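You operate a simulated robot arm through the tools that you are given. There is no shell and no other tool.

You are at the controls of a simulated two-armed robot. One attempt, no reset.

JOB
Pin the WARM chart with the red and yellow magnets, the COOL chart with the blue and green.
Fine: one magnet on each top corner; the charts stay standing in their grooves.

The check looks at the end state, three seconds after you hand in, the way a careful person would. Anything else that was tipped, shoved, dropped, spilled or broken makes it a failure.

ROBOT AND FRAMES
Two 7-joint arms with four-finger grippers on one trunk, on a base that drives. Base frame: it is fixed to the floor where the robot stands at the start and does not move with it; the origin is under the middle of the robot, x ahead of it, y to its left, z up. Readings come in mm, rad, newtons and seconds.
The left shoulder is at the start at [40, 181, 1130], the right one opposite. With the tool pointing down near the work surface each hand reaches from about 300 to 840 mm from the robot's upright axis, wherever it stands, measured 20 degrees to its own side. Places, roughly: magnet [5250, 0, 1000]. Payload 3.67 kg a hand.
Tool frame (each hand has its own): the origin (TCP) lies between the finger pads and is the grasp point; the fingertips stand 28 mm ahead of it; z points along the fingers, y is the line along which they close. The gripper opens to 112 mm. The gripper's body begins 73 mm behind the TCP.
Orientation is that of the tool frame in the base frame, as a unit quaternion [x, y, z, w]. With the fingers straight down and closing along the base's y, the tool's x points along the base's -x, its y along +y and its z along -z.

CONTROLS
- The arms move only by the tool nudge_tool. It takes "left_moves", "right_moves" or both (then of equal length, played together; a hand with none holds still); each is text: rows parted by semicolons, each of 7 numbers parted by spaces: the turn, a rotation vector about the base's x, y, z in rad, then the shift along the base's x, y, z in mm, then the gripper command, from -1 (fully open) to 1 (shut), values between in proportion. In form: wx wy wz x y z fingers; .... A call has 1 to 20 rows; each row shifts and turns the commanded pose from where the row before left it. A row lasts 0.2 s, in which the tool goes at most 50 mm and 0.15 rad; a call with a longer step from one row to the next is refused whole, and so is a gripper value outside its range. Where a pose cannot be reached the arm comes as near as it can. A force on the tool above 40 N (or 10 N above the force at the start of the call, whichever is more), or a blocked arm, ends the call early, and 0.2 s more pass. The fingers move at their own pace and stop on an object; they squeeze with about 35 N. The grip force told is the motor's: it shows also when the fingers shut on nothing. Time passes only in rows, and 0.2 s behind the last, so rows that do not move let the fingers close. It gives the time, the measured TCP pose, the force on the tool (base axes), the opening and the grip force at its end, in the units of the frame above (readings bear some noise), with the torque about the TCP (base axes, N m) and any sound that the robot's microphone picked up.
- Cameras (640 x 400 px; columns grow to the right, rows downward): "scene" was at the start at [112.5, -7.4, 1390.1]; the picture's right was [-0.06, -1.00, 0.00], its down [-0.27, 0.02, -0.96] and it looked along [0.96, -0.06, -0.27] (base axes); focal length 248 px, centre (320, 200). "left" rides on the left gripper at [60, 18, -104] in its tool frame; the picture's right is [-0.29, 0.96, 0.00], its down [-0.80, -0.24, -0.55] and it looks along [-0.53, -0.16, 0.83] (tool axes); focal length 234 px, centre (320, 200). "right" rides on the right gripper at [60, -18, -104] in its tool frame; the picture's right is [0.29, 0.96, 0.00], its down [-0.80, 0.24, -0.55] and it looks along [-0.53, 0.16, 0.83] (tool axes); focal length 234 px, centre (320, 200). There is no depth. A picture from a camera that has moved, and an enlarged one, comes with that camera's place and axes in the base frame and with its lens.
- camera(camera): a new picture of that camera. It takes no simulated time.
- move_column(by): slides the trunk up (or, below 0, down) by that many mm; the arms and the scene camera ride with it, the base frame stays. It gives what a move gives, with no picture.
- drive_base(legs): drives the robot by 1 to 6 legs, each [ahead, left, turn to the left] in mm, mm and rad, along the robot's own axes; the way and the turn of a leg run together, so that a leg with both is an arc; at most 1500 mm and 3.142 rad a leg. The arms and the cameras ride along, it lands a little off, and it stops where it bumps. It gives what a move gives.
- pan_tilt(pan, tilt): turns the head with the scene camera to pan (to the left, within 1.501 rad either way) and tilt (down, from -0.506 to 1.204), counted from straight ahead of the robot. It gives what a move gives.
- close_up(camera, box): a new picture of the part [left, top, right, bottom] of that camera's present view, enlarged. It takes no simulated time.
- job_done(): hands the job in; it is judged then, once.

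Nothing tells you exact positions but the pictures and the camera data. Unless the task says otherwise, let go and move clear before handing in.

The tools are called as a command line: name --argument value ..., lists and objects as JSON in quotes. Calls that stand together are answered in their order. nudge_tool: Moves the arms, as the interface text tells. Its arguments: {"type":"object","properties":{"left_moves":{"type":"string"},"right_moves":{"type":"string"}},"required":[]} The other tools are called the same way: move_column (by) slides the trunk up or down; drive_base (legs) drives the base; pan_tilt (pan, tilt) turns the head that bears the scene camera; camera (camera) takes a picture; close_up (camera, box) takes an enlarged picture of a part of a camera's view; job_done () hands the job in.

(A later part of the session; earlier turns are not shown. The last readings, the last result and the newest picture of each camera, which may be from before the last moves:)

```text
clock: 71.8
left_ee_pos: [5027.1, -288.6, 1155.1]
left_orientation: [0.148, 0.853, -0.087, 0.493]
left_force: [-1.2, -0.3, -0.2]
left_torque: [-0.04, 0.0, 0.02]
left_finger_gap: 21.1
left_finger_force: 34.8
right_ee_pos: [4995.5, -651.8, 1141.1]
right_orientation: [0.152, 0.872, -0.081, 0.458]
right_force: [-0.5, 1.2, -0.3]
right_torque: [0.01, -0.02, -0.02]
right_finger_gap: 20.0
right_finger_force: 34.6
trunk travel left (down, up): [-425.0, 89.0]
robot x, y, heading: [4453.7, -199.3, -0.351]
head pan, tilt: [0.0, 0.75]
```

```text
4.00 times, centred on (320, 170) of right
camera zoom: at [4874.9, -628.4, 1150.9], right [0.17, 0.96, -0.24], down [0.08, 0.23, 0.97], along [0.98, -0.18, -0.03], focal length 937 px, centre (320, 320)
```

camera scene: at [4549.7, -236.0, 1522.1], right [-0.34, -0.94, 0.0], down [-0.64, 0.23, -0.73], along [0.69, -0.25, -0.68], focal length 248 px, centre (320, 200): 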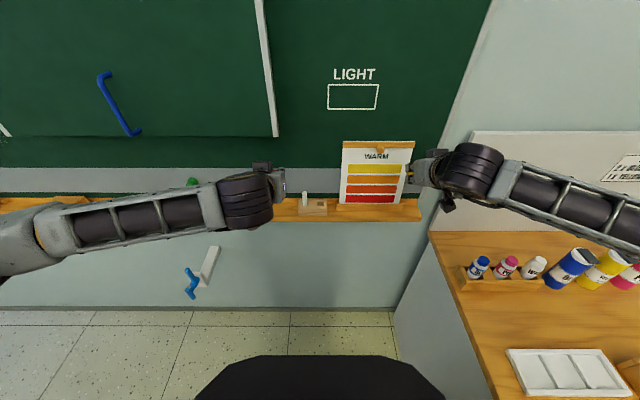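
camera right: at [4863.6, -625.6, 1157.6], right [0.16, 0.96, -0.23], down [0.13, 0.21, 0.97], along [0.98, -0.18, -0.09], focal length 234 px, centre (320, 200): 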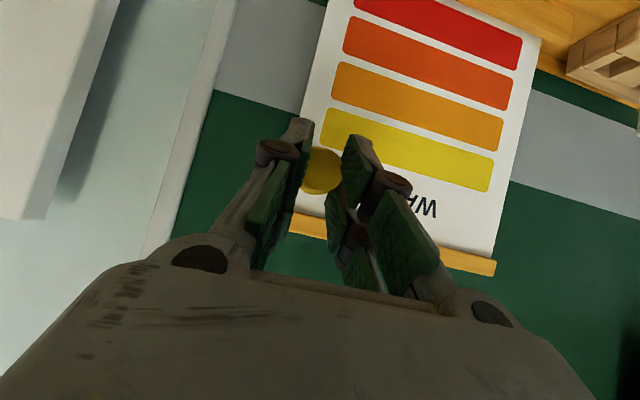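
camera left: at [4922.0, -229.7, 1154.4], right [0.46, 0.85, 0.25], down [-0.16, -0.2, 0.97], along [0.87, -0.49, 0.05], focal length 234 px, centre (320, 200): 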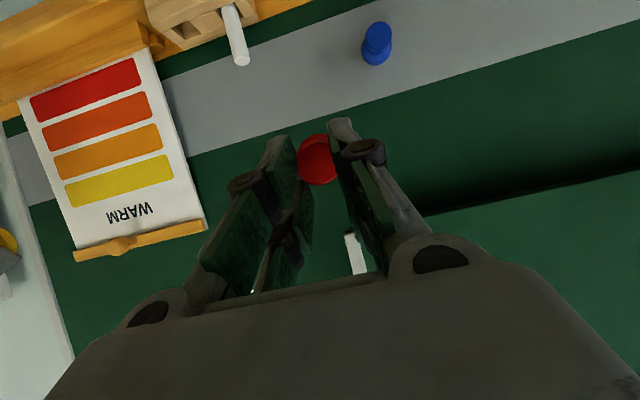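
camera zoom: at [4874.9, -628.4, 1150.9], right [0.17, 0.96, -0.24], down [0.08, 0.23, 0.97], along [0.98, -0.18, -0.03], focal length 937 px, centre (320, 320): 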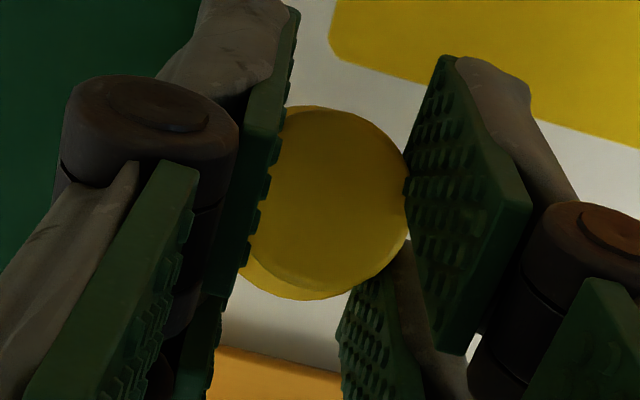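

nudge_tool --right_moves "0 0 0 2.8 -1.0 -0.2 1; 0 0 0 2.8 -1.0 -0.2 1; 0 0 0 0 0 0 1"

close_up --camera "left" --box '[0, 150, 160, 250]'

```text
clock: 72.6
left_ee_pos: [5027.4, -287.2, 1155.6]
left_orientation: [0.148, 0.853, -0.087, 0.493]
left_force: [-0.3, 0.6, -0.3]
left_torque: [-0.02, 0.03, -0.01]
left_finger_gap: 20.8
left_finger_force: 34.9
right_ee_pos: [4999.7, -653.6, 1141.0]
right_orientation: [0.151, 0.872, -0.081, 0.459]
right_force: [-0.1, -0.1, -0.5]
right_torque: [0.0, 0.01, 0.02]
right_finger_gap: 20.2
right_finger_force: 34.8
trunk travel left (down, up): [-425.0, 89.0]
robot x, y, heading: [4453.9, -199.7, -0.347]
head pan, tilt: [0.0, 0.75]
```

```text
4.00 times, centred on (80, 200) of left
camera zoom: at [4921.6, -230.1, 1154.5], right [0.46, 0.85, 0.25], down [-0.16, -0.2, 0.97], along [0.87, -0.49, 0.05], focal length 937 px, centre (1280, 200)
```

zoom: 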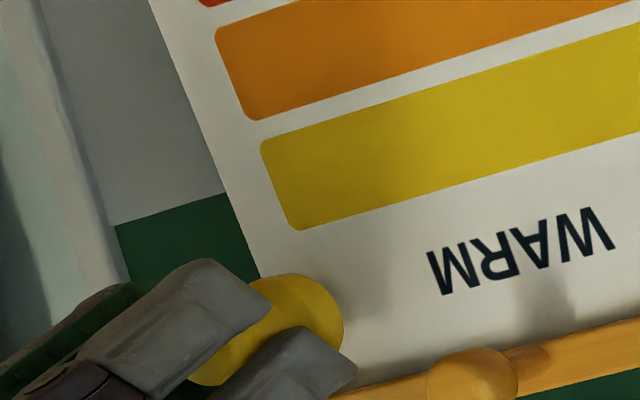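

nudge_tool --right_moves "0 0 0 1.9 -0.7 -0.1 1; 0 0 0 1.9 -0.7 -0.1 1; 0 0 0 0 0 0 1"

close_up --camera "left" --box '[0, 150, 160, 250]'

```text
clock: 73.4
left_ee_pos: [5027.1, -288.8, 1155.0]
left_orientation: [0.149, 0.852, -0.088, 0.493]
left_force: [0.9, -0.3, 0.1]
left_torque: [0.01, -0.02, 0.0]
left_finger_gap: 20.7
left_finger_force: 34.8
right_ee_pos: [5004.9, -654.9, 1141.2]
right_orientation: [0.152, 0.872, -0.081, 0.458]
right_force: [-0.4, 0.2, -0.5]
right_torque: [0.0, -0.02, 0.03]
right_finger_gap: 20.1
right_finger_force: 35.4
trunk travel left (down, up): [-425.0, 89.0]
robot x, y, heading: [4453.4, -197.6, -0.344]
head pan, tilt: [0.0, 0.75]
```

```text
4.00 times, centred on (80, 200) of left
camera zoom: at [4921.7, -230.1, 1154.5], right [0.46, 0.85, 0.25], down [-0.16, -0.2, 0.97], along [0.87, -0.49, 0.05], focal length 937 px, centre (1280, 200)
```

zoom: 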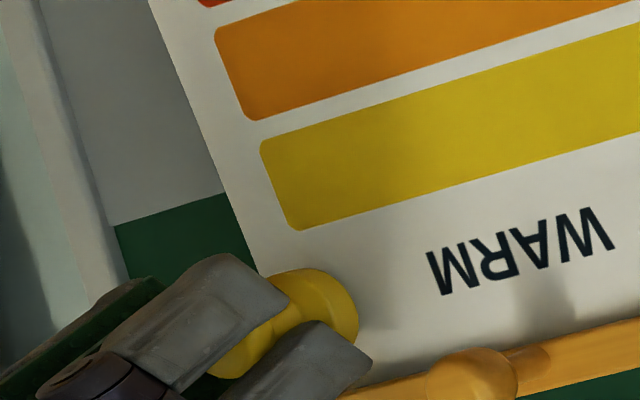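

nudge_tool --right_moves "0 0 0 1.4 -0.5 -0.1 1; 0 0 0 1.4 -0.5 -0.1 1; 0 0 0 0 0 0 1"

close_up --camera "left" --box '[30, 180, 130, 242]'

```text
clock: 74.2
left_ee_pos: [5026.9, -288.7, 1155.4]
left_orientation: [0.149, 0.852, -0.087, 0.494]
left_force: [-0.7, 0.2, -0.6]
left_torque: [-0.01, 0.02, 0.02]
left_finger_gap: 20.3
left_finger_force: 34.9
right_ee_pos: [5007.3, -657.2, 1140.2]
right_orientation: [0.153, 0.872, -0.082, 0.459]
right_force: [1.2, 0.0, 0.3]
right_torque: [0.0, 0.01, -0.01]
right_finger_gap: 19.9
right_finger_force: 34.9
trunk travel left (down, up): [-425.0, 89.0]
robot x, y, heading: [4452.0, -198.6, -0.346]
head pan, tilt: [0.0, 0.75]
```

```text
6.40 times, centred on (80, 211) of left
camera zoom: at [4921.8, -230.1, 1154.5], right [0.46, 0.85, 0.25], down [-0.16, -0.2, 0.97], along [0.87, -0.49, 0.05], focal length 1499 px, centre (1856, 130)
```

zoom: 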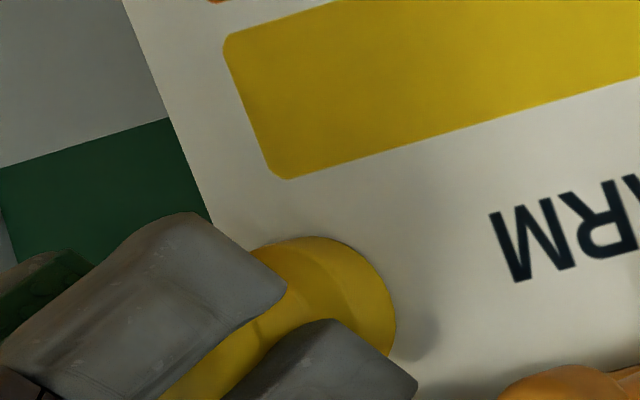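

nudge_tool --right_moves "0 0 0 1.9 -0.7 -0.1 1; 0 0 0 0 0 0 1"

close_up --camera "left" --box '[30, 180, 130, 242]'

```text
clock: 74.8
left_ee_pos: [5026.0, -287.9, 1156.7]
left_orientation: [0.149, 0.852, -0.087, 0.494]
left_force: [-0.1, 0.2, -0.1]
left_torque: [0.0, 0.0, -0.03]
left_finger_gap: 20.5
left_finger_force: 34.6
right_ee_pos: [5007.9, -655.7, 1140.7]
right_orientation: [0.152, 0.871, -0.081, 0.459]
right_force: [-7.3, 3.2, -0.5]
right_torque: [0.0, 0.0, -0.03]
right_finger_gap: 20.0
right_finger_force: 35.1
trunk travel left (down, up): [-425.0, 89.0]
robot x, y, heading: [4450.8, -199.1, -0.348]
head pan, tilt: [0.0, 0.75]
```

```text
6.40 times, centred on (80, 211) of left
camera zoom: at [4920.4, -229.8, 1155.0], right [0.46, 0.85, 0.25], down [-0.16, -0.2, 0.97], along [0.87, -0.49, 0.05], focal length 1499 px, centre (1856, 130)
```

zoom: 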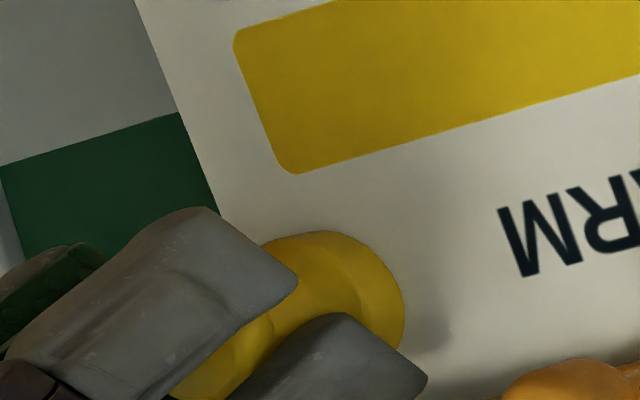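

Contact: about 8 N pushing back from the chart. Before letting go I'll test whether the magnet holds by easing back slightly and looking for a pull.

nudge_tool --right_moves "0 0 0 -1.9 0.7 0.1 1; 0 0 0 0 0 0 1"

nudge_tool --right_moves "0 0 0 -0.9 0.35 0 1; 0 0 0 0 0 0 1"

```text
clock: 75.4
left_ee_pos: [5027.8, -288.2, 1155.0]
left_orientation: [0.149, 0.852, -0.087, 0.494]
left_force: [0.1, 0.1, -0.3]
left_torque: [-0.01, 0.02, 0.01]
left_finger_gap: 20.5
left_finger_force: 34.7
right_ee_pos: [5006.5, -655.8, 1139.7]
right_orientation: [0.152, 0.871, -0.081, 0.459]
right_force: [-1.3, 0.2, 0.8]
right_torque: [-0.02, -0.02, -0.01]
right_finger_gap: 20.2
right_finger_force: 35.0
trunk travel left (down, up): [-425.0, 89.0]
robot x, y, heading: [4452.8, -200.4, -0.346]
head pan, tilt: [0.0, 0.75]
```

```text
clock: 76.0
left_ee_pos: [5026.6, -287.7, 1154.4]
left_orientation: [0.149, 0.853, -0.087, 0.493]
left_force: [0.6, -0.1, 0.1]
left_torque: [0.0, 0.05, 0.0]
left_finger_gap: 20.3
left_finger_force: 34.7
right_ee_pos: [5007.3, -656.2, 1139.5]
right_orientation: [0.151, 0.872, -0.081, 0.459]
right_force: [2.1, -1.2, -1.2]
right_torque: [0.01, 0.01, 0.03]
right_finger_gap: 19.9
right_finger_force: 34.3
trunk travel left (down, up): [-425.0, 89.0]
robot x, y, heading: [4457.3, -195.7, -0.347]
head pan, tilt: [0.0, 0.75]
```

nudge_tool --right_moves "0 0 0 -0.9 0.35 0 1; 0 0 0 0 0 0 1; 0 0 0 0 0 0 1"

close_up --camera "left" --box '[30, 180, 130, 242]'

```text
clock: 76.8
left_ee_pos: [5026.9, -289.5, 1154.9]
left_orientation: [0.149, 0.853, -0.087, 0.493]
left_force: [-0.7, 0.2, -0.6]
left_torque: [-0.06, 0.03, 0.0]
left_finger_gap: 20.4
left_finger_force: 35.1
right_ee_pos: [5005.3, -655.0, 1139.0]
right_orientation: [0.152, 0.872, -0.081, 0.458]
right_force: [0.8, -0.2, -0.9]
right_torque: [0.02, 0.04, -0.02]
right_finger_gap: 19.9
right_finger_force: 34.5
trunk travel left (down, up): [-425.0, 89.0]
robot x, y, heading: [4450.8, -203.2, -0.344]
head pan, tilt: [0.0, 0.75]
```

```text
6.40 times, centred on (80, 211) of left
camera zoom: at [4922.0, -230.2, 1154.4], right [0.46, 0.85, 0.25], down [-0.16, -0.2, 0.97], along [0.87, -0.49, 0.04], focal length 1499 px, centre (1856, 130)
```

zoom: 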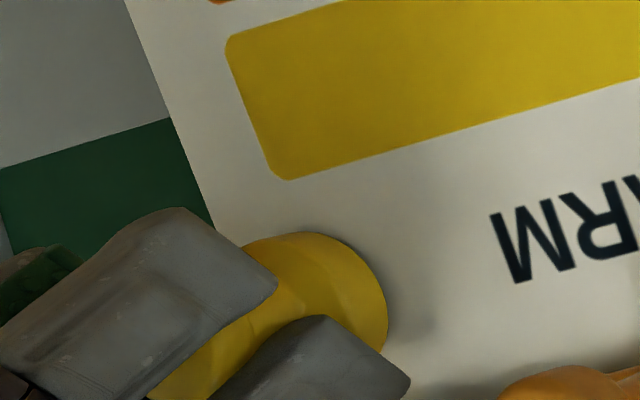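

nudge_tool --right_moves "0 0 0 1.4 -0.5 0.5 1; 0 0 0 1.4 -0.5 0.5 1; 0 0 0 0 0 0 1"

nudge_tool --right_moves "0 0 0 0.5 -0.2 0 1; 0 0 0 0 0 0 1"

nudge_tool --right_moves "0 0 0 -0.7 0.25 0 1; 0 0 0 0 0 0 1"

nudge_tool --right_moves "0 0 0 -0.7 0.25 0 1; 0 0 0 0 0 0 1"

nudge_tool --right_moves "0 0 0 -0.5 0.2 0 1; 0 0 0 0 0 0 1"

```text
clock: 77.6
left_ee_pos: [5028.2, -287.4, 1155.6]
left_orientation: [0.149, 0.853, -0.087, 0.493]
left_force: [-0.5, -0.5, 0.8]
left_torque: [0.02, 0.01, 0.0]
left_finger_gap: 20.2
left_finger_force: 35.2
right_ee_pos: [5008.1, -655.9, 1141.0]
right_orientation: [0.152, 0.872, -0.081, 0.458]
right_force: [-1.5, 0.9, -1.3]
right_torque: [0.01, 0.01, 0.02]
right_finger_gap: 19.8
right_finger_force: 35.2
trunk travel left (down, up): [-425.0, 89.0]
robot x, y, heading: [4454.1, -201.8, -0.343]
head pan, tilt: [0.0, 0.75]
```

```text
clock: 78.2
left_ee_pos: [5025.7, -289.0, 1154.8]
left_orientation: [0.149, 0.853, -0.087, 0.493]
left_force: [0.9, -0.8, 0.5]
left_torque: [-0.02, 0.02, -0.02]
left_finger_gap: 20.6
left_finger_force: 35.3
right_ee_pos: [5008.9, -655.7, 1140.8]
right_orientation: [0.152, 0.872, -0.081, 0.459]
right_force: [-6.1, 3.0, -2.0]
right_torque: [0.04, 0.07, 0.02]
right_finger_gap: 19.8
right_finger_force: 34.9
trunk travel left (down, up): [-425.0, 89.0]
robot x, y, heading: [4452.1, -203.2, -0.346]
head pan, tilt: [0.0, 0.75]
```

```text
clock: 78.8
left_ee_pos: [5027.2, -287.8, 1156.5]
left_orientation: [0.149, 0.853, -0.088, 0.493]
left_force: [1.1, -0.6, 0.4]
left_torque: [-0.01, -0.01, -0.01]
left_finger_gap: 20.2
left_finger_force: 35.8
right_ee_pos: [5008.2, -656.1, 1141.1]
right_orientation: [0.152, 0.872, -0.081, 0.459]
right_force: [-3.0, 2.5, -1.2]
right_torque: [-0.03, 0.04, 0.0]
right_finger_gap: 20.6
right_finger_force: 35.0
trunk travel left (down, up): [-425.0, 89.0]
robot x, y, heading: [4451.2, -200.7, -0.353]
head pan, tilt: [0.0, 0.75]
```

```text
clock: 79.4
left_ee_pos: [5027.4, -288.8, 1155.3]
left_orientation: [0.149, 0.853, -0.087, 0.493]
left_force: [-0.1, 1.1, -0.4]
left_torque: [0.01, 0.01, 0.02]
left_finger_gap: 20.3
left_finger_force: 35.1
right_ee_pos: [5007.2, -657.0, 1141.3]
right_orientation: [0.152, 0.872, -0.081, 0.459]
right_force: [1.0, -0.3, -0.4]
right_torque: [-0.02, 0.01, 0.02]
right_finger_gap: 19.9
right_finger_force: 34.7
trunk travel left (down, up): [-425.0, 89.0]
robot x, y, heading: [4454.4, -200.6, -0.345]
head pan, tilt: [0.0, 0.75]
```

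```text
clock: 80.0
left_ee_pos: [5028.3, -288.1, 1155.7]
left_orientation: [0.149, 0.853, -0.087, 0.494]
left_force: [0.0, 0.1, -0.1]
left_torque: [-0.02, 0.01, 0.0]
left_finger_gap: 20.5
left_finger_force: 35.2
right_ee_pos: [5006.6, -656.7, 1140.1]
right_orientation: [0.151, 0.873, -0.08, 0.458]
right_force: [1.8, -1.4, -1.6]
right_torque: [0.02, -0.01, -0.02]
right_finger_gap: 20.1
right_finger_force: 35.2
trunk travel left (down, up): [-425.0, 89.0]
robot x, y, heading: [4452.5, -202.4, -0.346]
head pan, tilt: [0.0, 0.75]
```

There is a steady ~2 N pull toward the board near contact, so the magnet does attract there. I'll press lightly again and open the right fingers.

nudge_tool --right_moves "0 0 0 1.4 -0.5 0 1; 0 0 0 0 0 0 1; 0 0 0 0 0 0 0.5; 0 0 0 0 0 0 0.3; 0 0 0 0 0 0 0.2; 0 0 0 0 0 0 0.2"

close_up --camera "left" --box '[0, 160, 160, 260]'

camera --camera "right"

```text
clock: 81.4
left_ee_pos: [5025.9, -288.4, 1155.3]
left_orientation: [0.149, 0.853, -0.087, 0.494]
left_force: [-0.2, 0.4, 0.5]
left_torque: [0.01, -0.02, 0.01]
left_finger_gap: 20.2
left_finger_force: 34.8
right_ee_pos: [5009.2, -656.1, 1141.6]
right_orientation: [0.151, 0.872, -0.08, 0.458]
right_force: [0.3, 0.0, 0.1]
right_torque: [0.02, 0.0, 0.01]
right_finger_gap: 44.7
right_finger_force: 0.0
trunk travel left (down, up): [-425.0, 89.0]
robot x, y, heading: [4450.8, -197.9, -0.343]
head pan, tilt: [0.0, 0.75]
```

```text
4.00 times, centred on (80, 210) of left
camera zoom: at [4921.7, -230.1, 1154.5], right [0.46, 0.85, 0.25], down [-0.16, -0.2, 0.97], along [0.87, -0.49, 0.05], focal length 937 px, centre (1280, 160)
```

zoom: 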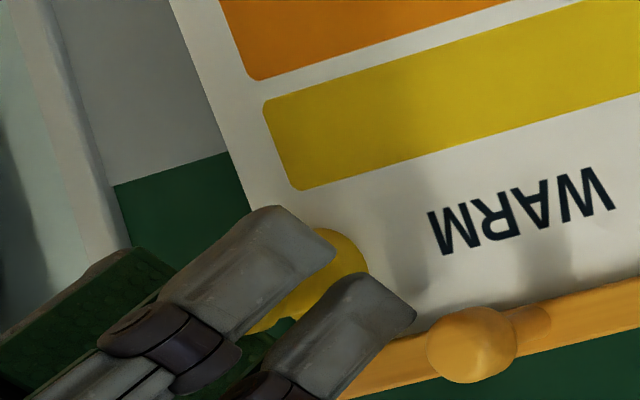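

```text
taken
camera right: at [4888.9, -633.6, 1150.7], right [0.17, 0.96, -0.24], down [0.08, 0.23, 0.97], along [0.98, -0.18, -0.03], focal length 234 px, centre (320, 200)
```

right: 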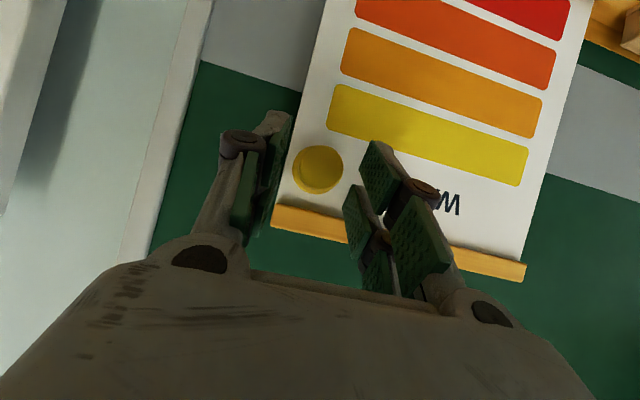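

The yellow magnet stays on the chart's top-right corner after release. I'll back the right hand straight out.

nudge_tool --right_moves "0 0 0 -9.4 3.4 0.5 0.2; 0 0 0 -9.4 3.4 0.5 0.2; 0 0 0 -18.8 6.9 0 0.2; 0 0 0 -18.8 6.9 0 0.2; 0 0 0 -18.8 6.9 0 0.2; 0 0 0 0 0 0 0.2"

camera --camera "right"

close_up --camera "left" --box '[0, 80, 240, 280]'

```text
clock: 82.8
left_ee_pos: [5027.2, -287.2, 1156.0]
left_orientation: [0.149, 0.853, -0.087, 0.493]
left_force: [-0.4, 0.1, -0.6]
left_torque: [0.01, 0.02, 0.0]
left_finger_gap: 19.9
left_finger_force: 35.3
right_ee_pos: [4932.9, -629.8, 1142.9]
right_orientation: [0.151, 0.872, -0.08, 0.458]
right_force: [-0.7, -0.2, -0.2]
right_torque: [0.01, 0.0, -0.04]
right_finger_gap: 44.6
right_finger_force: 0.0
trunk travel left (down, up): [-425.0, 89.0]
robot x, y, heading: [4453.5, -199.3, -0.344]
head pan, tilt: [0.0, 0.75]
```

```text
taken
camera right: at [4813.0, -605.9, 1151.7], right [0.17, 0.96, -0.24], down [0.08, 0.23, 0.97], along [0.98, -0.18, -0.03], focal length 234 px, centre (320, 200)
```

right: 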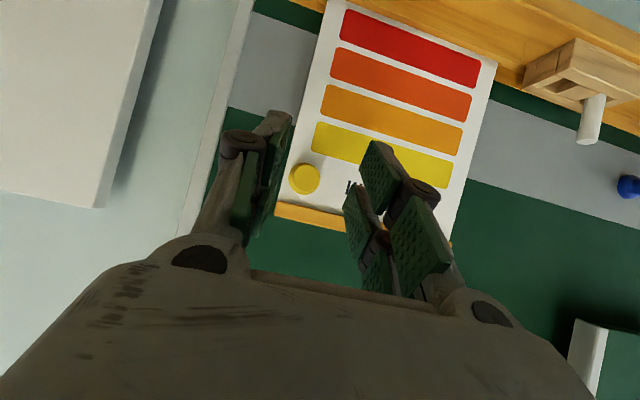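

```text
2.00 times, centred on (120, 180) of left
camera zoom: at [4922.0, -230.1, 1154.4], right [0.46, 0.85, 0.25], down [-0.16, -0.2, 0.97], along [0.87, -0.48, 0.04], focal length 468 px, centre (720, 240)
```

zoom: 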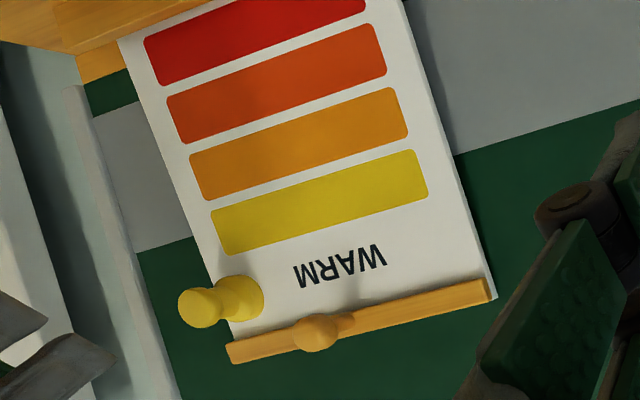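

Yellow is secure at the top-right corner. Now I'll move the right hand aside and bring the left hand (red) in front of the top-left corner.

nudge_tool --right_moves "0 0 0 -25.6 -12 0 0.2; 0 0 0 -25.6 -12 0 0.2; 0 0 0 0 0 0 0.2; 0 0 0 0 0 0 0.2; 0 0 0 0 0 0 0.2; 0 0 0 0 0 0 0.2; 0 0 0 0 0 0 0.2; 0 0 0 0 0 0 0.2" --left_moves "0 0 0 0 0 0 1; 0 0 0 0 0 0 1; 0.0055 0.015 0 -6 -39.9 -2.9 1; 0.0055 0.015 0 -6 -39.9 -2.9 1; 0.0055 0.015 0 -6 -39.9 -2.9 1; 0.0055 0.015 0 -6 -39.9 -2.9 1; 0.0055 0.015 0 -6 -39.9 -2.9 1; 0 0 0 0 0 0 1"

camera --camera "left"

camera --camera "right"

camera --camera "scene"

```text
clock: 84.6
left_ee_pos: [4998.5, -484.7, 1141.0]
left_orientation: [0.152, 0.872, -0.08, 0.458]
left_force: [-0.4, -0.8, -0.8]
left_torque: [0.02, 0.0, 0.01]
left_finger_gap: 20.0
left_finger_force: 35.0
right_ee_pos: [4882.7, -653.2, 1140.7]
right_orientation: [0.152, 0.872, -0.082, 0.458]
right_force: [-0.2, 1.1, -0.3]
right_torque: [-0.02, 0.02, -0.01]
right_finger_gap: 44.9
right_finger_force: 0.0
trunk travel left (down, up): [-425.0, 89.0]
robot x, y, heading: [4454.3, -201.5, -0.341]
head pan, tilt: [0.0, 0.75]
```

```text
taken
camera left: at [4893.7, -427.2, 1149.4], right [0.48, 0.85, 0.24], down [-0.09, -0.22, 0.97], along [0.87, -0.48, -0.03], focal length 234 px, centre (320, 200)
```

left: 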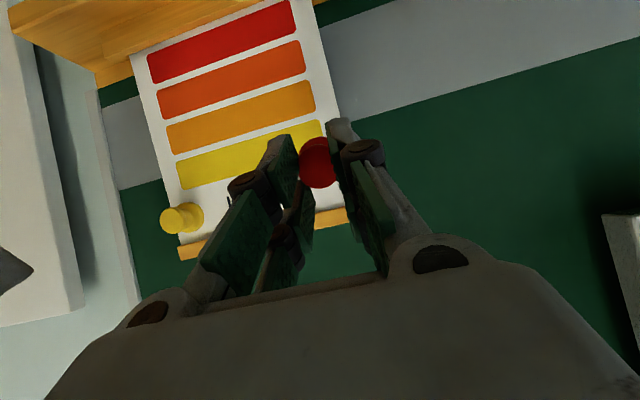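

```text
taken
camera right: at [4763.2, -630.1, 1149.6], right [0.17, 0.96, -0.24], down [0.08, 0.23, 0.97], along [0.98, -0.18, -0.03], focal length 234 px, centre (320, 200)
```

right: 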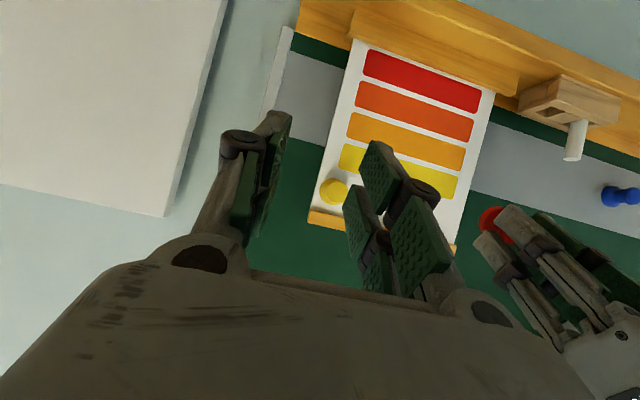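

```text
taken
camera scene: at [4549.4, -235.1, 1522.2], right [-0.34, -0.94, 0.0], down [-0.64, 0.23, -0.73], along [0.69, -0.25, -0.68], focal length 248 px, centre (320, 200)
```

scene: 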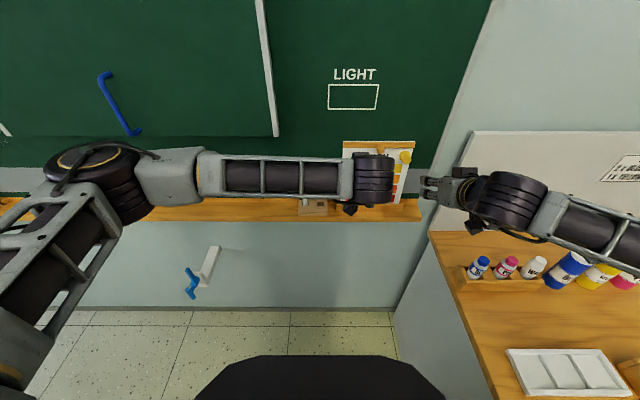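

The left elbow is swinging forward toward the board in this cross-body reach, so I'd rather shift the base right a little. I'll first return the left hand 90 mm to the left, then drive right 90 mm and re-check.

nudge_tool --left_moves "0 0 0 15.5 42.3 0 1; 0 0 0 15.5 42.3 0 1; 0 0 0 0 0 0 1" --right_moves "0 0 0 -2 25 0 0.2; 0 0 0 -2 25 0 0.2; 0 0 0 0 0 0 0.2"

drive_base --legs '[[0, -85, 0]]'

camera --camera "scene"

camera --camera "left"

camera --camera "right"

```text
clock: 85.4
left_ee_pos: [5026.2, -405.3, 1142.4]
left_orientation: [0.152, 0.872, -0.08, 0.459]
left_force: [-0.5, 0.0, 0.4]
left_torque: [0.08, 0.02, 0.0]
left_finger_gap: 19.5
left_finger_force: 34.9
right_ee_pos: [4878.2, -606.5, 1142.8]
right_orientation: [0.152, 0.872, -0.08, 0.458]
right_force: [0.7, -0.2, 0.4]
right_torque: [-0.01, -0.01, 0.03]
right_finger_gap: 45.0
right_finger_force: 0.1
trunk travel left (down, up): [-425.0, 89.0]
robot x, y, heading: [4451.6, -198.9, -0.346]
head pan, tilt: [0.0, 0.75]
```

```text
clock: 86.5
left_ee_pos: [5000.1, -481.6, 1142.1]
left_orientation: [0.152, 0.872, -0.081, 0.458]
left_force: [-0.7, -0.3, 0.0]
left_torque: [0.0, 0.0, 0.03]
left_finger_gap: 20.0
left_finger_force: 34.7
right_ee_pos: [4851.3, -682.2, 1142.2]
right_orientation: [0.151, 0.872, -0.081, 0.459]
right_force: [0.2, -0.2, -0.2]
right_torque: [-0.01, 0.01, 0.0]
right_finger_gap: 44.8
right_finger_force: 0.1
trunk travel left (down, up): [-425.0, 89.0]
robot x, y, heading: [4426.8, -282.7, -0.345]
head pan, tilt: [0.0, 0.75]
```

```text
taken
camera scene: at [4521.3, -314.7, 1522.2], right [-0.34, -0.94, 0.0], down [-0.64, 0.23, -0.73], along [0.69, -0.25, -0.68], focal length 248 px, centre (320, 200)
```

scene: 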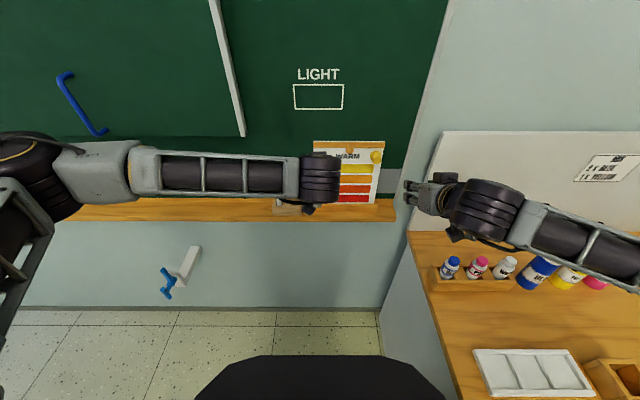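

```text
taken
camera left: at [4895.0, -424.5, 1150.5], right [0.48, 0.85, 0.24], down [-0.09, -0.22, 0.97], along [0.87, -0.48, -0.03], focal length 234 px, centre (320, 200)
```

left: 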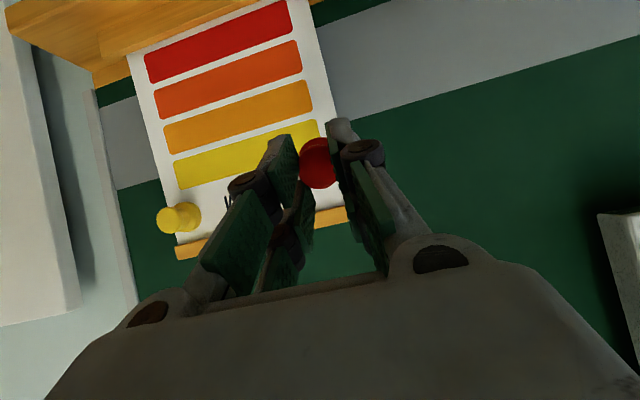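

```text
taken
camera right: at [4731.4, -658.8, 1152.2], right [0.17, 0.96, -0.24], down [0.08, 0.23, 0.97], along [0.98, -0.18, -0.03], focal length 234 px, centre (320, 200)
```

right: 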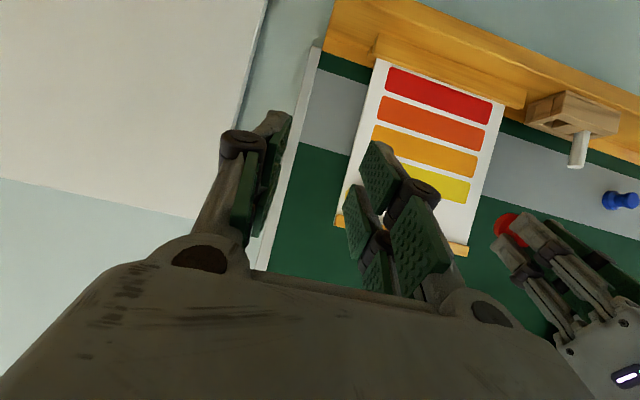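

The elbow actually sits well back from the board (a≈4680), so there's room. I'll advance the left hand with red to about 14 mm before contact and check alignment.

nudge_tool --left_moves "0 0 0 16.2 -8 0 1; 0 0 0 16.2 -8 0 1; 0 0 0 16.2 -8 0 1; 0 0 0 0 0 0 1"

close_up --camera "left" --box '[220, 80, 420, 205]'

close_up --camera "left" --box '[240, 170, 400, 270]'

close_up --camera "right" --box '[400, 160, 560, 260]'

camera --camera "scene"

```text
clock: 87.5
left_ee_pos: [5050.3, -503.6, 1142.3]
left_orientation: [0.152, 0.872, -0.08, 0.459]
left_force: [0.5, -0.3, 0.5]
left_torque: [0.0, 0.02, -0.03]
left_finger_gap: 19.8
left_finger_force: 34.4
right_ee_pos: [4850.5, -681.8, 1143.1]
right_orientation: [0.151, 0.872, -0.08, 0.459]
right_force: [0.0, 1.2, -0.1]
right_torque: [-0.03, 0.06, -0.03]
right_finger_gap: 45.2
right_finger_force: 0.1
trunk travel left (down, up): [-425.0, 89.0]
robot x, y, heading: [4422.8, -281.5, -0.344]
head pan, tilt: [0.0, 0.75]
```

```text
3.20 times, centred on (320, 142) of left
camera zoom: at [4944.8, -446.3, 1150.2], right [0.48, 0.85, 0.24], down [-0.09, -0.22, 0.97], along [0.87, -0.48, -0.03], focal length 749 px, centre (320, 384)
```

zoom: 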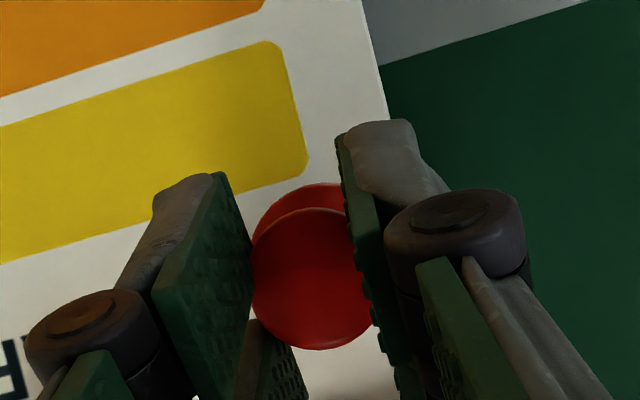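

```text
4.00 times, centred on (320, 220) of left
camera zoom: at [4944.8, -446.3, 1150.2], right [0.48, 0.85, 0.24], down [-0.09, -0.22, 0.97], along [0.87, -0.48, -0.03], focal length 937 px, centre (320, 120)
```

zoom: 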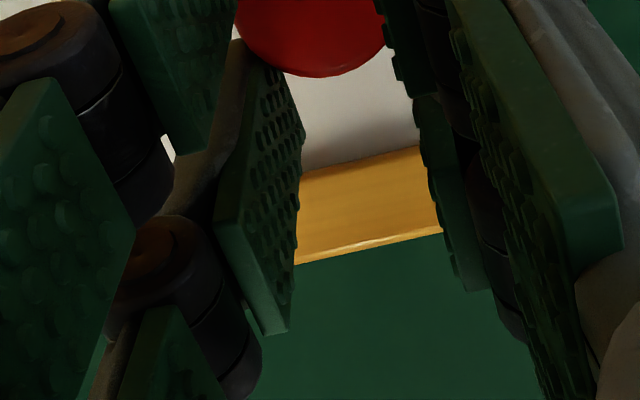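

```text
4.00 times, centred on (480, 210) of right
camera zoom: at [4731.3, -658.4, 1152.4], right [0.17, 0.96, -0.24], down [0.08, 0.23, 0.97], along [0.98, -0.18, -0.03], focal length 937 px, centre (-320, 160)
```

zoom: 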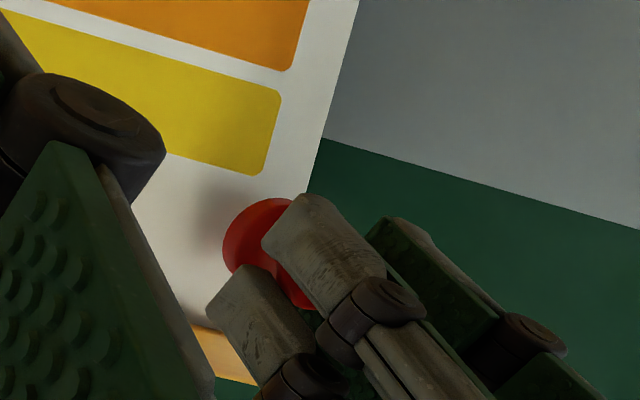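

```text
taken
camera scene: at [4521.2, -314.2, 1522.2], right [-0.34, -0.94, 0.0], down [-0.64, 0.23, -0.73], along [0.69, -0.25, -0.68], focal length 248 px, centre (320, 200)
```

scene: 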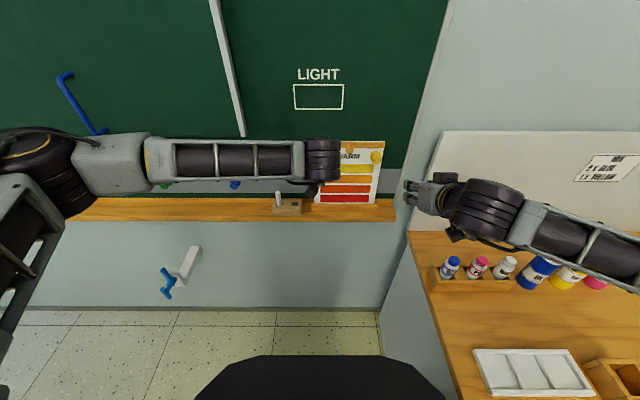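

Red has pivoted about 13° nose-down in the left grip. I'll rotate the left hand up about the head by 0.22 rad to bring its base parallel to the chart.

nudge_tool --left_moves "-0.0377 -0.1034 0 -1.3 0.5 -1.6 1; -0.0377 -0.1034 0 -1.3 0.5 -1.6 1; 0 0 0 0 0 0 1"

close_up --camera "left" --box '[220, 80, 420, 205]'

close_up --camera "right" --box '[430, 190, 510, 240]'

```text
clock: 88.3
left_ee_pos: [5045.9, -506.1, 1138.4]
left_orientation: [0.142, 0.816, -0.097, 0.552]
left_force: [-0.3, -1.4, -0.4]
left_torque: [0.04, -0.01, 0.0]
left_finger_gap: 19.4
left_finger_force: 35.1
right_ee_pos: [4850.2, -683.2, 1143.3]
right_orientation: [0.152, 0.872, -0.08, 0.459]
right_force: [0.3, 0.1, -0.8]
right_torque: [0.01, 0.01, 0.01]
right_finger_gap: 44.9
right_finger_force: 0.0
trunk travel left (down, up): [-425.0, 89.0]
robot x, y, heading: [4426.6, -276.7, -0.347]
head pan, tilt: [0.0, 0.75]
```

```text
3.20 times, centred on (320, 142) of left
camera zoom: at [4941.9, -448.2, 1120.8], right [0.43, 0.86, 0.27], down [-0.29, -0.15, 0.95], along [0.86, -0.48, 0.18], focal length 749 px, centre (320, 384)
```

zoom: 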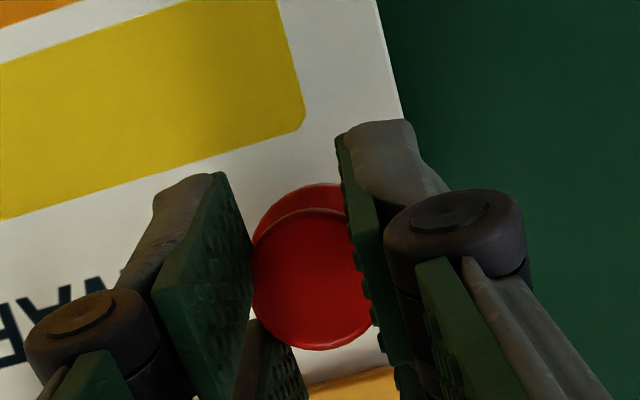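

```text
8.00 times, centred on (470, 215) of right
camera zoom: at [4731.0, -659.8, 1151.9], right [0.17, 0.96, -0.24], down [0.08, 0.23, 0.97], along [0.98, -0.18, -0.03], focal length 1873 px, centre (-880, 80)
```

zoom: 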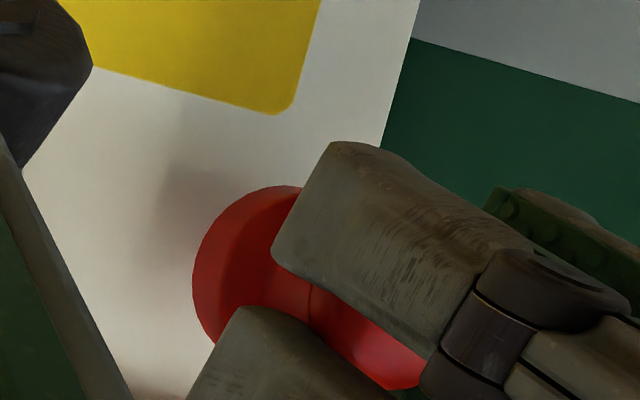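

nudge_tool --left_moves "0 0 0 4.2 -1.5 1 1; 0 0 0 4.2 -1.5 1 1; 0 0 0 0 0 0 1"

nudge_tool --left_moves "0 0 0 1.9 -0.7 0 1; 0 0 0 0 0 0 1"

close_up --camera "right" --box '[430, 190, 510, 240]'

close_up --camera "left" --box '[220, 80, 420, 205]'

```text
clock: 89.1
left_ee_pos: [5054.7, -508.6, 1140.1]
left_orientation: [0.142, 0.816, -0.096, 0.552]
left_force: [1.7, -0.5, -0.5]
left_torque: [0.02, 0.01, -0.02]
left_finger_gap: 19.7
left_finger_force: 34.9
right_ee_pos: [4850.5, -683.3, 1142.8]
right_orientation: [0.151, 0.872, -0.081, 0.459]
right_force: [-0.2, 0.2, -1.4]
right_torque: [0.02, -0.02, 0.03]
right_finger_gap: 44.5
right_finger_force: 0.1
trunk travel left (down, up): [-425.0, 89.0]
robot x, y, heading: [4424.0, -277.3, -0.348]
head pan, tilt: [0.0, 0.75]
```

```text
clock: 89.7
left_ee_pos: [5056.7, -508.3, 1139.2]
left_orientation: [0.142, 0.817, -0.096, 0.551]
left_force: [1.7, -0.6, -0.6]
left_torque: [-0.01, -0.01, 0.02]
left_finger_gap: 19.5
left_finger_force: 34.8
right_ee_pos: [4850.7, -683.1, 1141.8]
right_orientation: [0.151, 0.872, -0.08, 0.459]
right_force: [0.5, -0.2, 0.6]
right_torque: [0.02, -0.01, 0.0]
right_finger_gap: 44.8
right_finger_force: 0.1
trunk travel left (down, up): [-425.0, 89.0]
robot x, y, heading: [4426.1, -280.6, -0.343]
head pan, tilt: [0.0, 0.75]
```

```text
8.00 times, centred on (470, 215) of right
camera zoom: at [4731.2, -659.5, 1152.0], right [0.17, 0.96, -0.24], down [0.08, 0.23, 0.97], along [0.98, -0.18, -0.03], focal length 1873 px, centre (-880, 80)
```

zoom: 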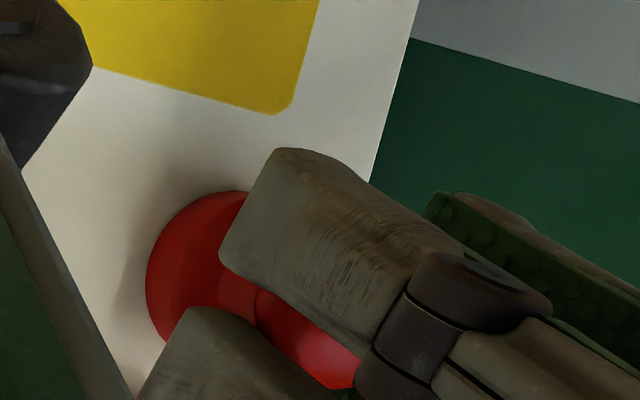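

```text
3.20 times, centred on (320, 142) of left
camera zoom: at [4951.4, -451.9, 1122.5], right [0.43, 0.86, 0.27], down [-0.28, -0.15, 0.95], along [0.86, -0.48, 0.18], focal length 749 px, centre (320, 384)
```

zoom: 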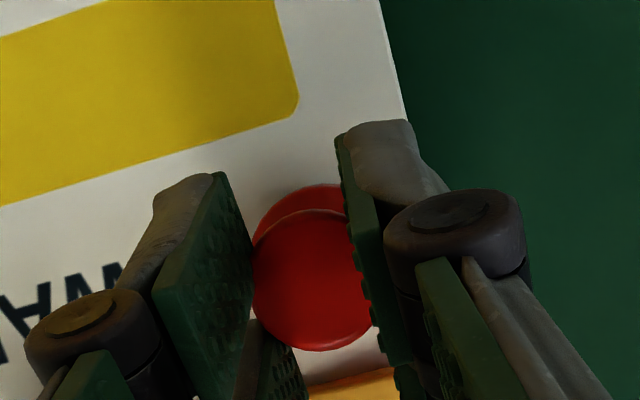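

nudge_tool --left_moves "0 0 0 1.9 -0.7 0 1; 0 0 0 0 0 0 1"

nudge_tool --left_moves "0 0 0 1.4 -0.5 0 1; 0 0 0 0 0 0 1"

close_up --camera "right" --box '[430, 190, 510, 240]'

```text
clock: 90.3
left_ee_pos: [5055.6, -509.3, 1141.6]
left_orientation: [0.142, 0.816, -0.097, 0.551]
left_force: [-8.7, 2.6, -3.7]
left_torque: [0.03, 0.08, 0.04]
left_finger_gap: 19.7
left_finger_force: 35.3
right_ee_pos: [4850.3, -683.1, 1142.7]
right_orientation: [0.151, 0.871, -0.08, 0.46]
right_force: [0.5, -0.3, 0.5]
right_torque: [-0.01, 0.03, 0.01]
right_finger_gap: 44.8
right_finger_force: 0.1
trunk travel left (down, up): [-425.0, 89.0]
robot x, y, heading: [4426.7, -276.8, -0.347]
head pan, tilt: [0.0, 0.75]
```

```text
clock: 90.9
left_ee_pos: [5055.6, -509.9, 1141.1]
left_orientation: [0.142, 0.816, -0.097, 0.552]
left_force: [-17.4, 7.2, -2.4]
left_torque: [0.0, 0.06, -0.01]
left_finger_gap: 19.8
left_finger_force: 34.8
right_ee_pos: [4847.8, -682.5, 1144.2]
right_orientation: [0.151, 0.871, -0.08, 0.46]
right_force: [-0.3, -0.2, 0.6]
right_torque: [-0.02, 0.01, -0.03]
right_finger_gap: 44.7
right_finger_force: 0.2
trunk travel left (down, up): [-425.0, 89.0]
robot x, y, heading: [4422.4, -278.0, -0.346]
head pan, tilt: [0.0, 0.75]
```

```text
8.00 times, centred on (470, 215) of right
camera zoom: at [4728.8, -658.5, 1153.0], right [0.17, 0.96, -0.24], down [0.07, 0.23, 0.97], along [0.98, -0.18, -0.03], focal length 1873 px, centre (-880, 80)
```

zoom: 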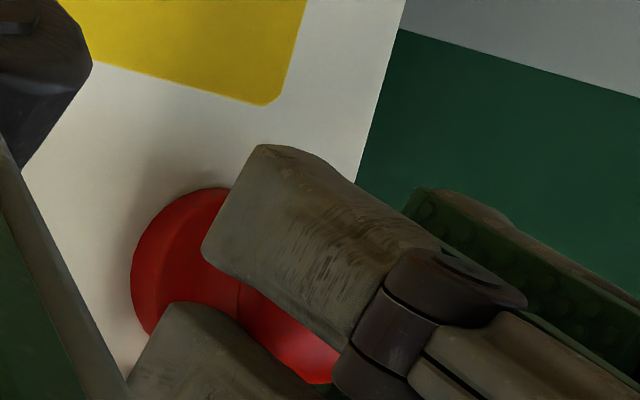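

Contact at ~19 N; I'll ease back to a light press and open the left fingers.

nudge_tool --left_moves "0 0 0 -1.6 0.6 0 1; 0 0 0 0 0 0 1"

nudge_tool --left_moves "0 0 0 0 0 0 0.5; 0 0 0 0 0 0 0.3; 0 0 0 0 0 0 0.2; 0 0 0 0 0 0 0.2"

close_up --camera "right" --box '[400, 160, 560, 260]'

camera --camera "left"

```text
clock: 91.5
left_ee_pos: [5057.2, -511.3, 1142.8]
left_orientation: [0.141, 0.816, -0.097, 0.552]
left_force: [-9.4, 4.1, 0.2]
left_torque: [0.0, -0.02, -0.03]
left_finger_gap: 19.5
left_finger_force: 34.9
right_ee_pos: [4849.4, -682.9, 1141.9]
right_orientation: [0.151, 0.871, -0.08, 0.46]
right_force: [-0.4, -0.1, -0.3]
right_torque: [-0.02, -0.01, 0.02]
right_finger_gap: 44.7
right_finger_force: 0.0
trunk travel left (down, up): [-425.0, 89.0]
robot x, y, heading: [4426.5, -280.2, -0.35]
head pan, tilt: [0.0, 0.75]
```

```text
clock: 92.5
left_ee_pos: [5057.1, -510.3, 1140.9]
left_orientation: [0.142, 0.817, -0.097, 0.551]
left_force: [-0.1, -0.2, -0.7]
left_torque: [-0.01, 0.01, 0.0]
left_finger_gap: 44.7
left_finger_force: 0.0
right_ee_pos: [4849.3, -682.4, 1142.6]
right_orientation: [0.151, 0.872, -0.08, 0.459]
right_force: [-1.3, 0.1, -0.8]
right_torque: [-0.04, 0.01, 0.0]
right_finger_gap: 45.0
right_finger_force: 0.1
trunk travel left (down, up): [-425.0, 89.0]
robot x, y, heading: [4427.3, -276.0, -0.348]
head pan, tilt: [0.0, 0.75]
```

```text
4.00 times, centred on (480, 210) of right
camera zoom: at [4731.0, -659.5, 1152.0], right [0.17, 0.96, -0.24], down [0.08, 0.23, 0.97], along [0.98, -0.18, -0.03], focal length 937 px, centre (-320, 160)
```

zoom: 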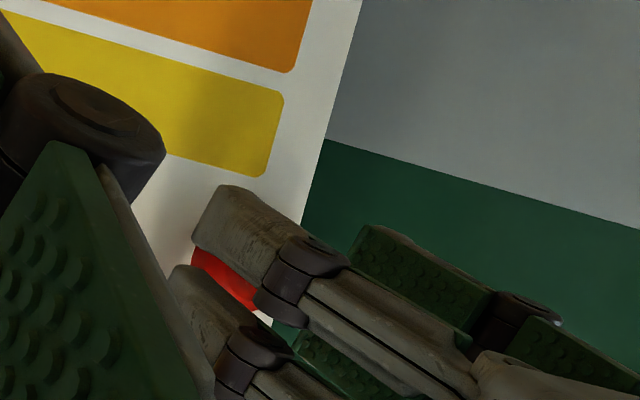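

```text
taken
camera left: at [4952.8, -452.9, 1122.7], right [0.43, 0.86, 0.27], down [-0.28, -0.15, 0.95], along [0.86, -0.48, 0.18], focal length 234 px, centre (320, 200)
```

left: 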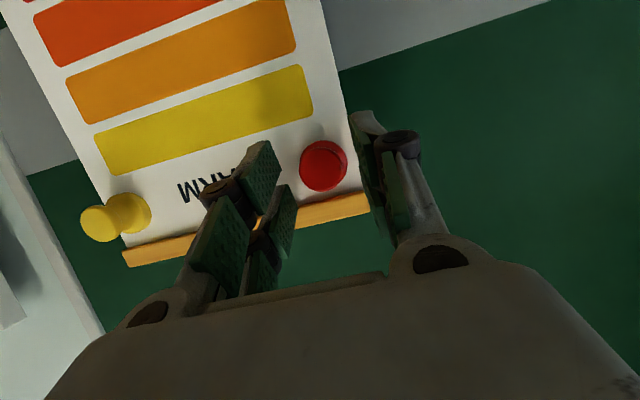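

Red sits on the top-left corner, symmetrical to yellow. I'll retreat the left hand straight back and check the whole chart.

nudge_tool --left_moves "0 0 0 -9.4 3.4 0 0.2; 0 0 0 -9.4 3.4 0 0.2; 0 0 0 -18.8 6.9 0 0.2; 0 0 0 -18.8 6.9 0 0.2; 0 0 0 -18.8 6.9 0 0.2; 0 0 0 -18.8 6.9 0 0.2; 0 0 0 0 0 0 0.2"

camera --camera "left"

camera --camera "right"

camera --camera "scene"

```text
clock: 94.1
left_ee_pos: [4968.1, -476.9, 1137.8]
left_orientation: [0.143, 0.816, -0.097, 0.551]
left_force: [0.7, -0.3, -0.5]
left_torque: [0.0, 0.01, -0.02]
left_finger_gap: 44.7
left_finger_force: 0.0
right_ee_pos: [4850.5, -682.4, 1141.9]
right_orientation: [0.152, 0.872, -0.081, 0.459]
right_force: [-0.8, 1.1, -0.4]
right_torque: [-0.01, -0.02, 0.02]
right_finger_gap: 44.7
right_finger_force: 0.1
trunk travel left (down, up): [-425.0, 89.0]
robot x, y, heading: [4421.4, -279.9, -0.341]
head pan, tilt: [0.0, 0.75]
```

```text
taken
camera left: at [4863.9, -419.1, 1120.5], right [0.43, 0.86, 0.27], down [-0.28, -0.15, 0.95], along [0.86, -0.48, 0.18], focal length 234 px, centre (320, 200)
```

left: 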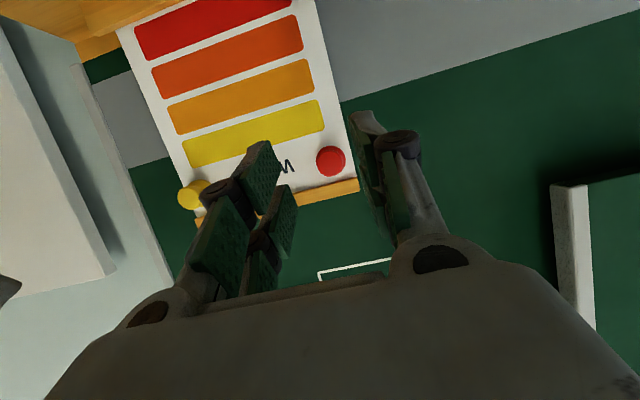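

```text
taken
camera right: at [4731.2, -659.6, 1152.0], right [0.17, 0.96, -0.24], down [0.08, 0.23, 0.97], along [0.98, -0.18, -0.03], focal length 234 px, centre (320, 200)
```

right: 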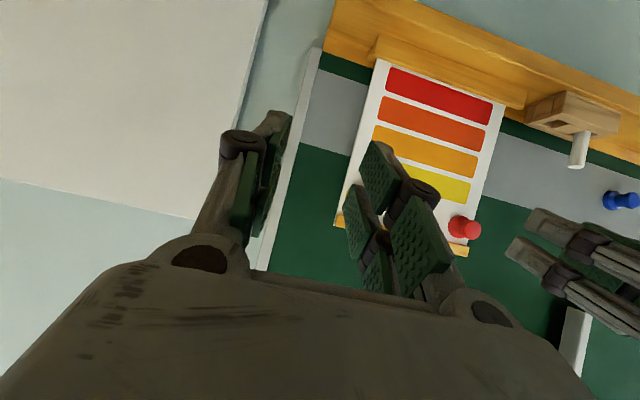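

```text
taken
camera scene: at [4521.1, -315.8, 1522.1], right [-0.34, -0.94, 0.0], down [-0.64, 0.23, -0.73], along [0.69, -0.25, -0.68], focal length 248 px, centre (320, 200)
```

scene: 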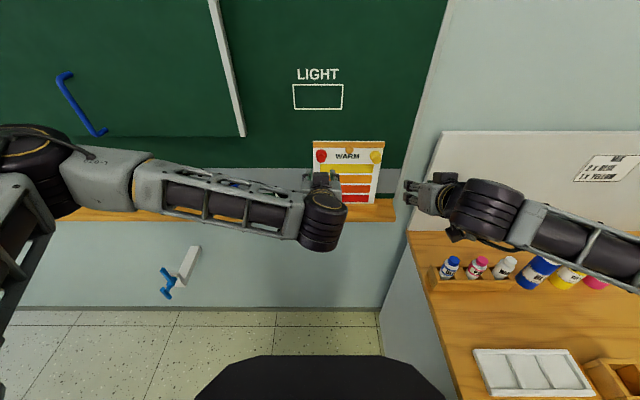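

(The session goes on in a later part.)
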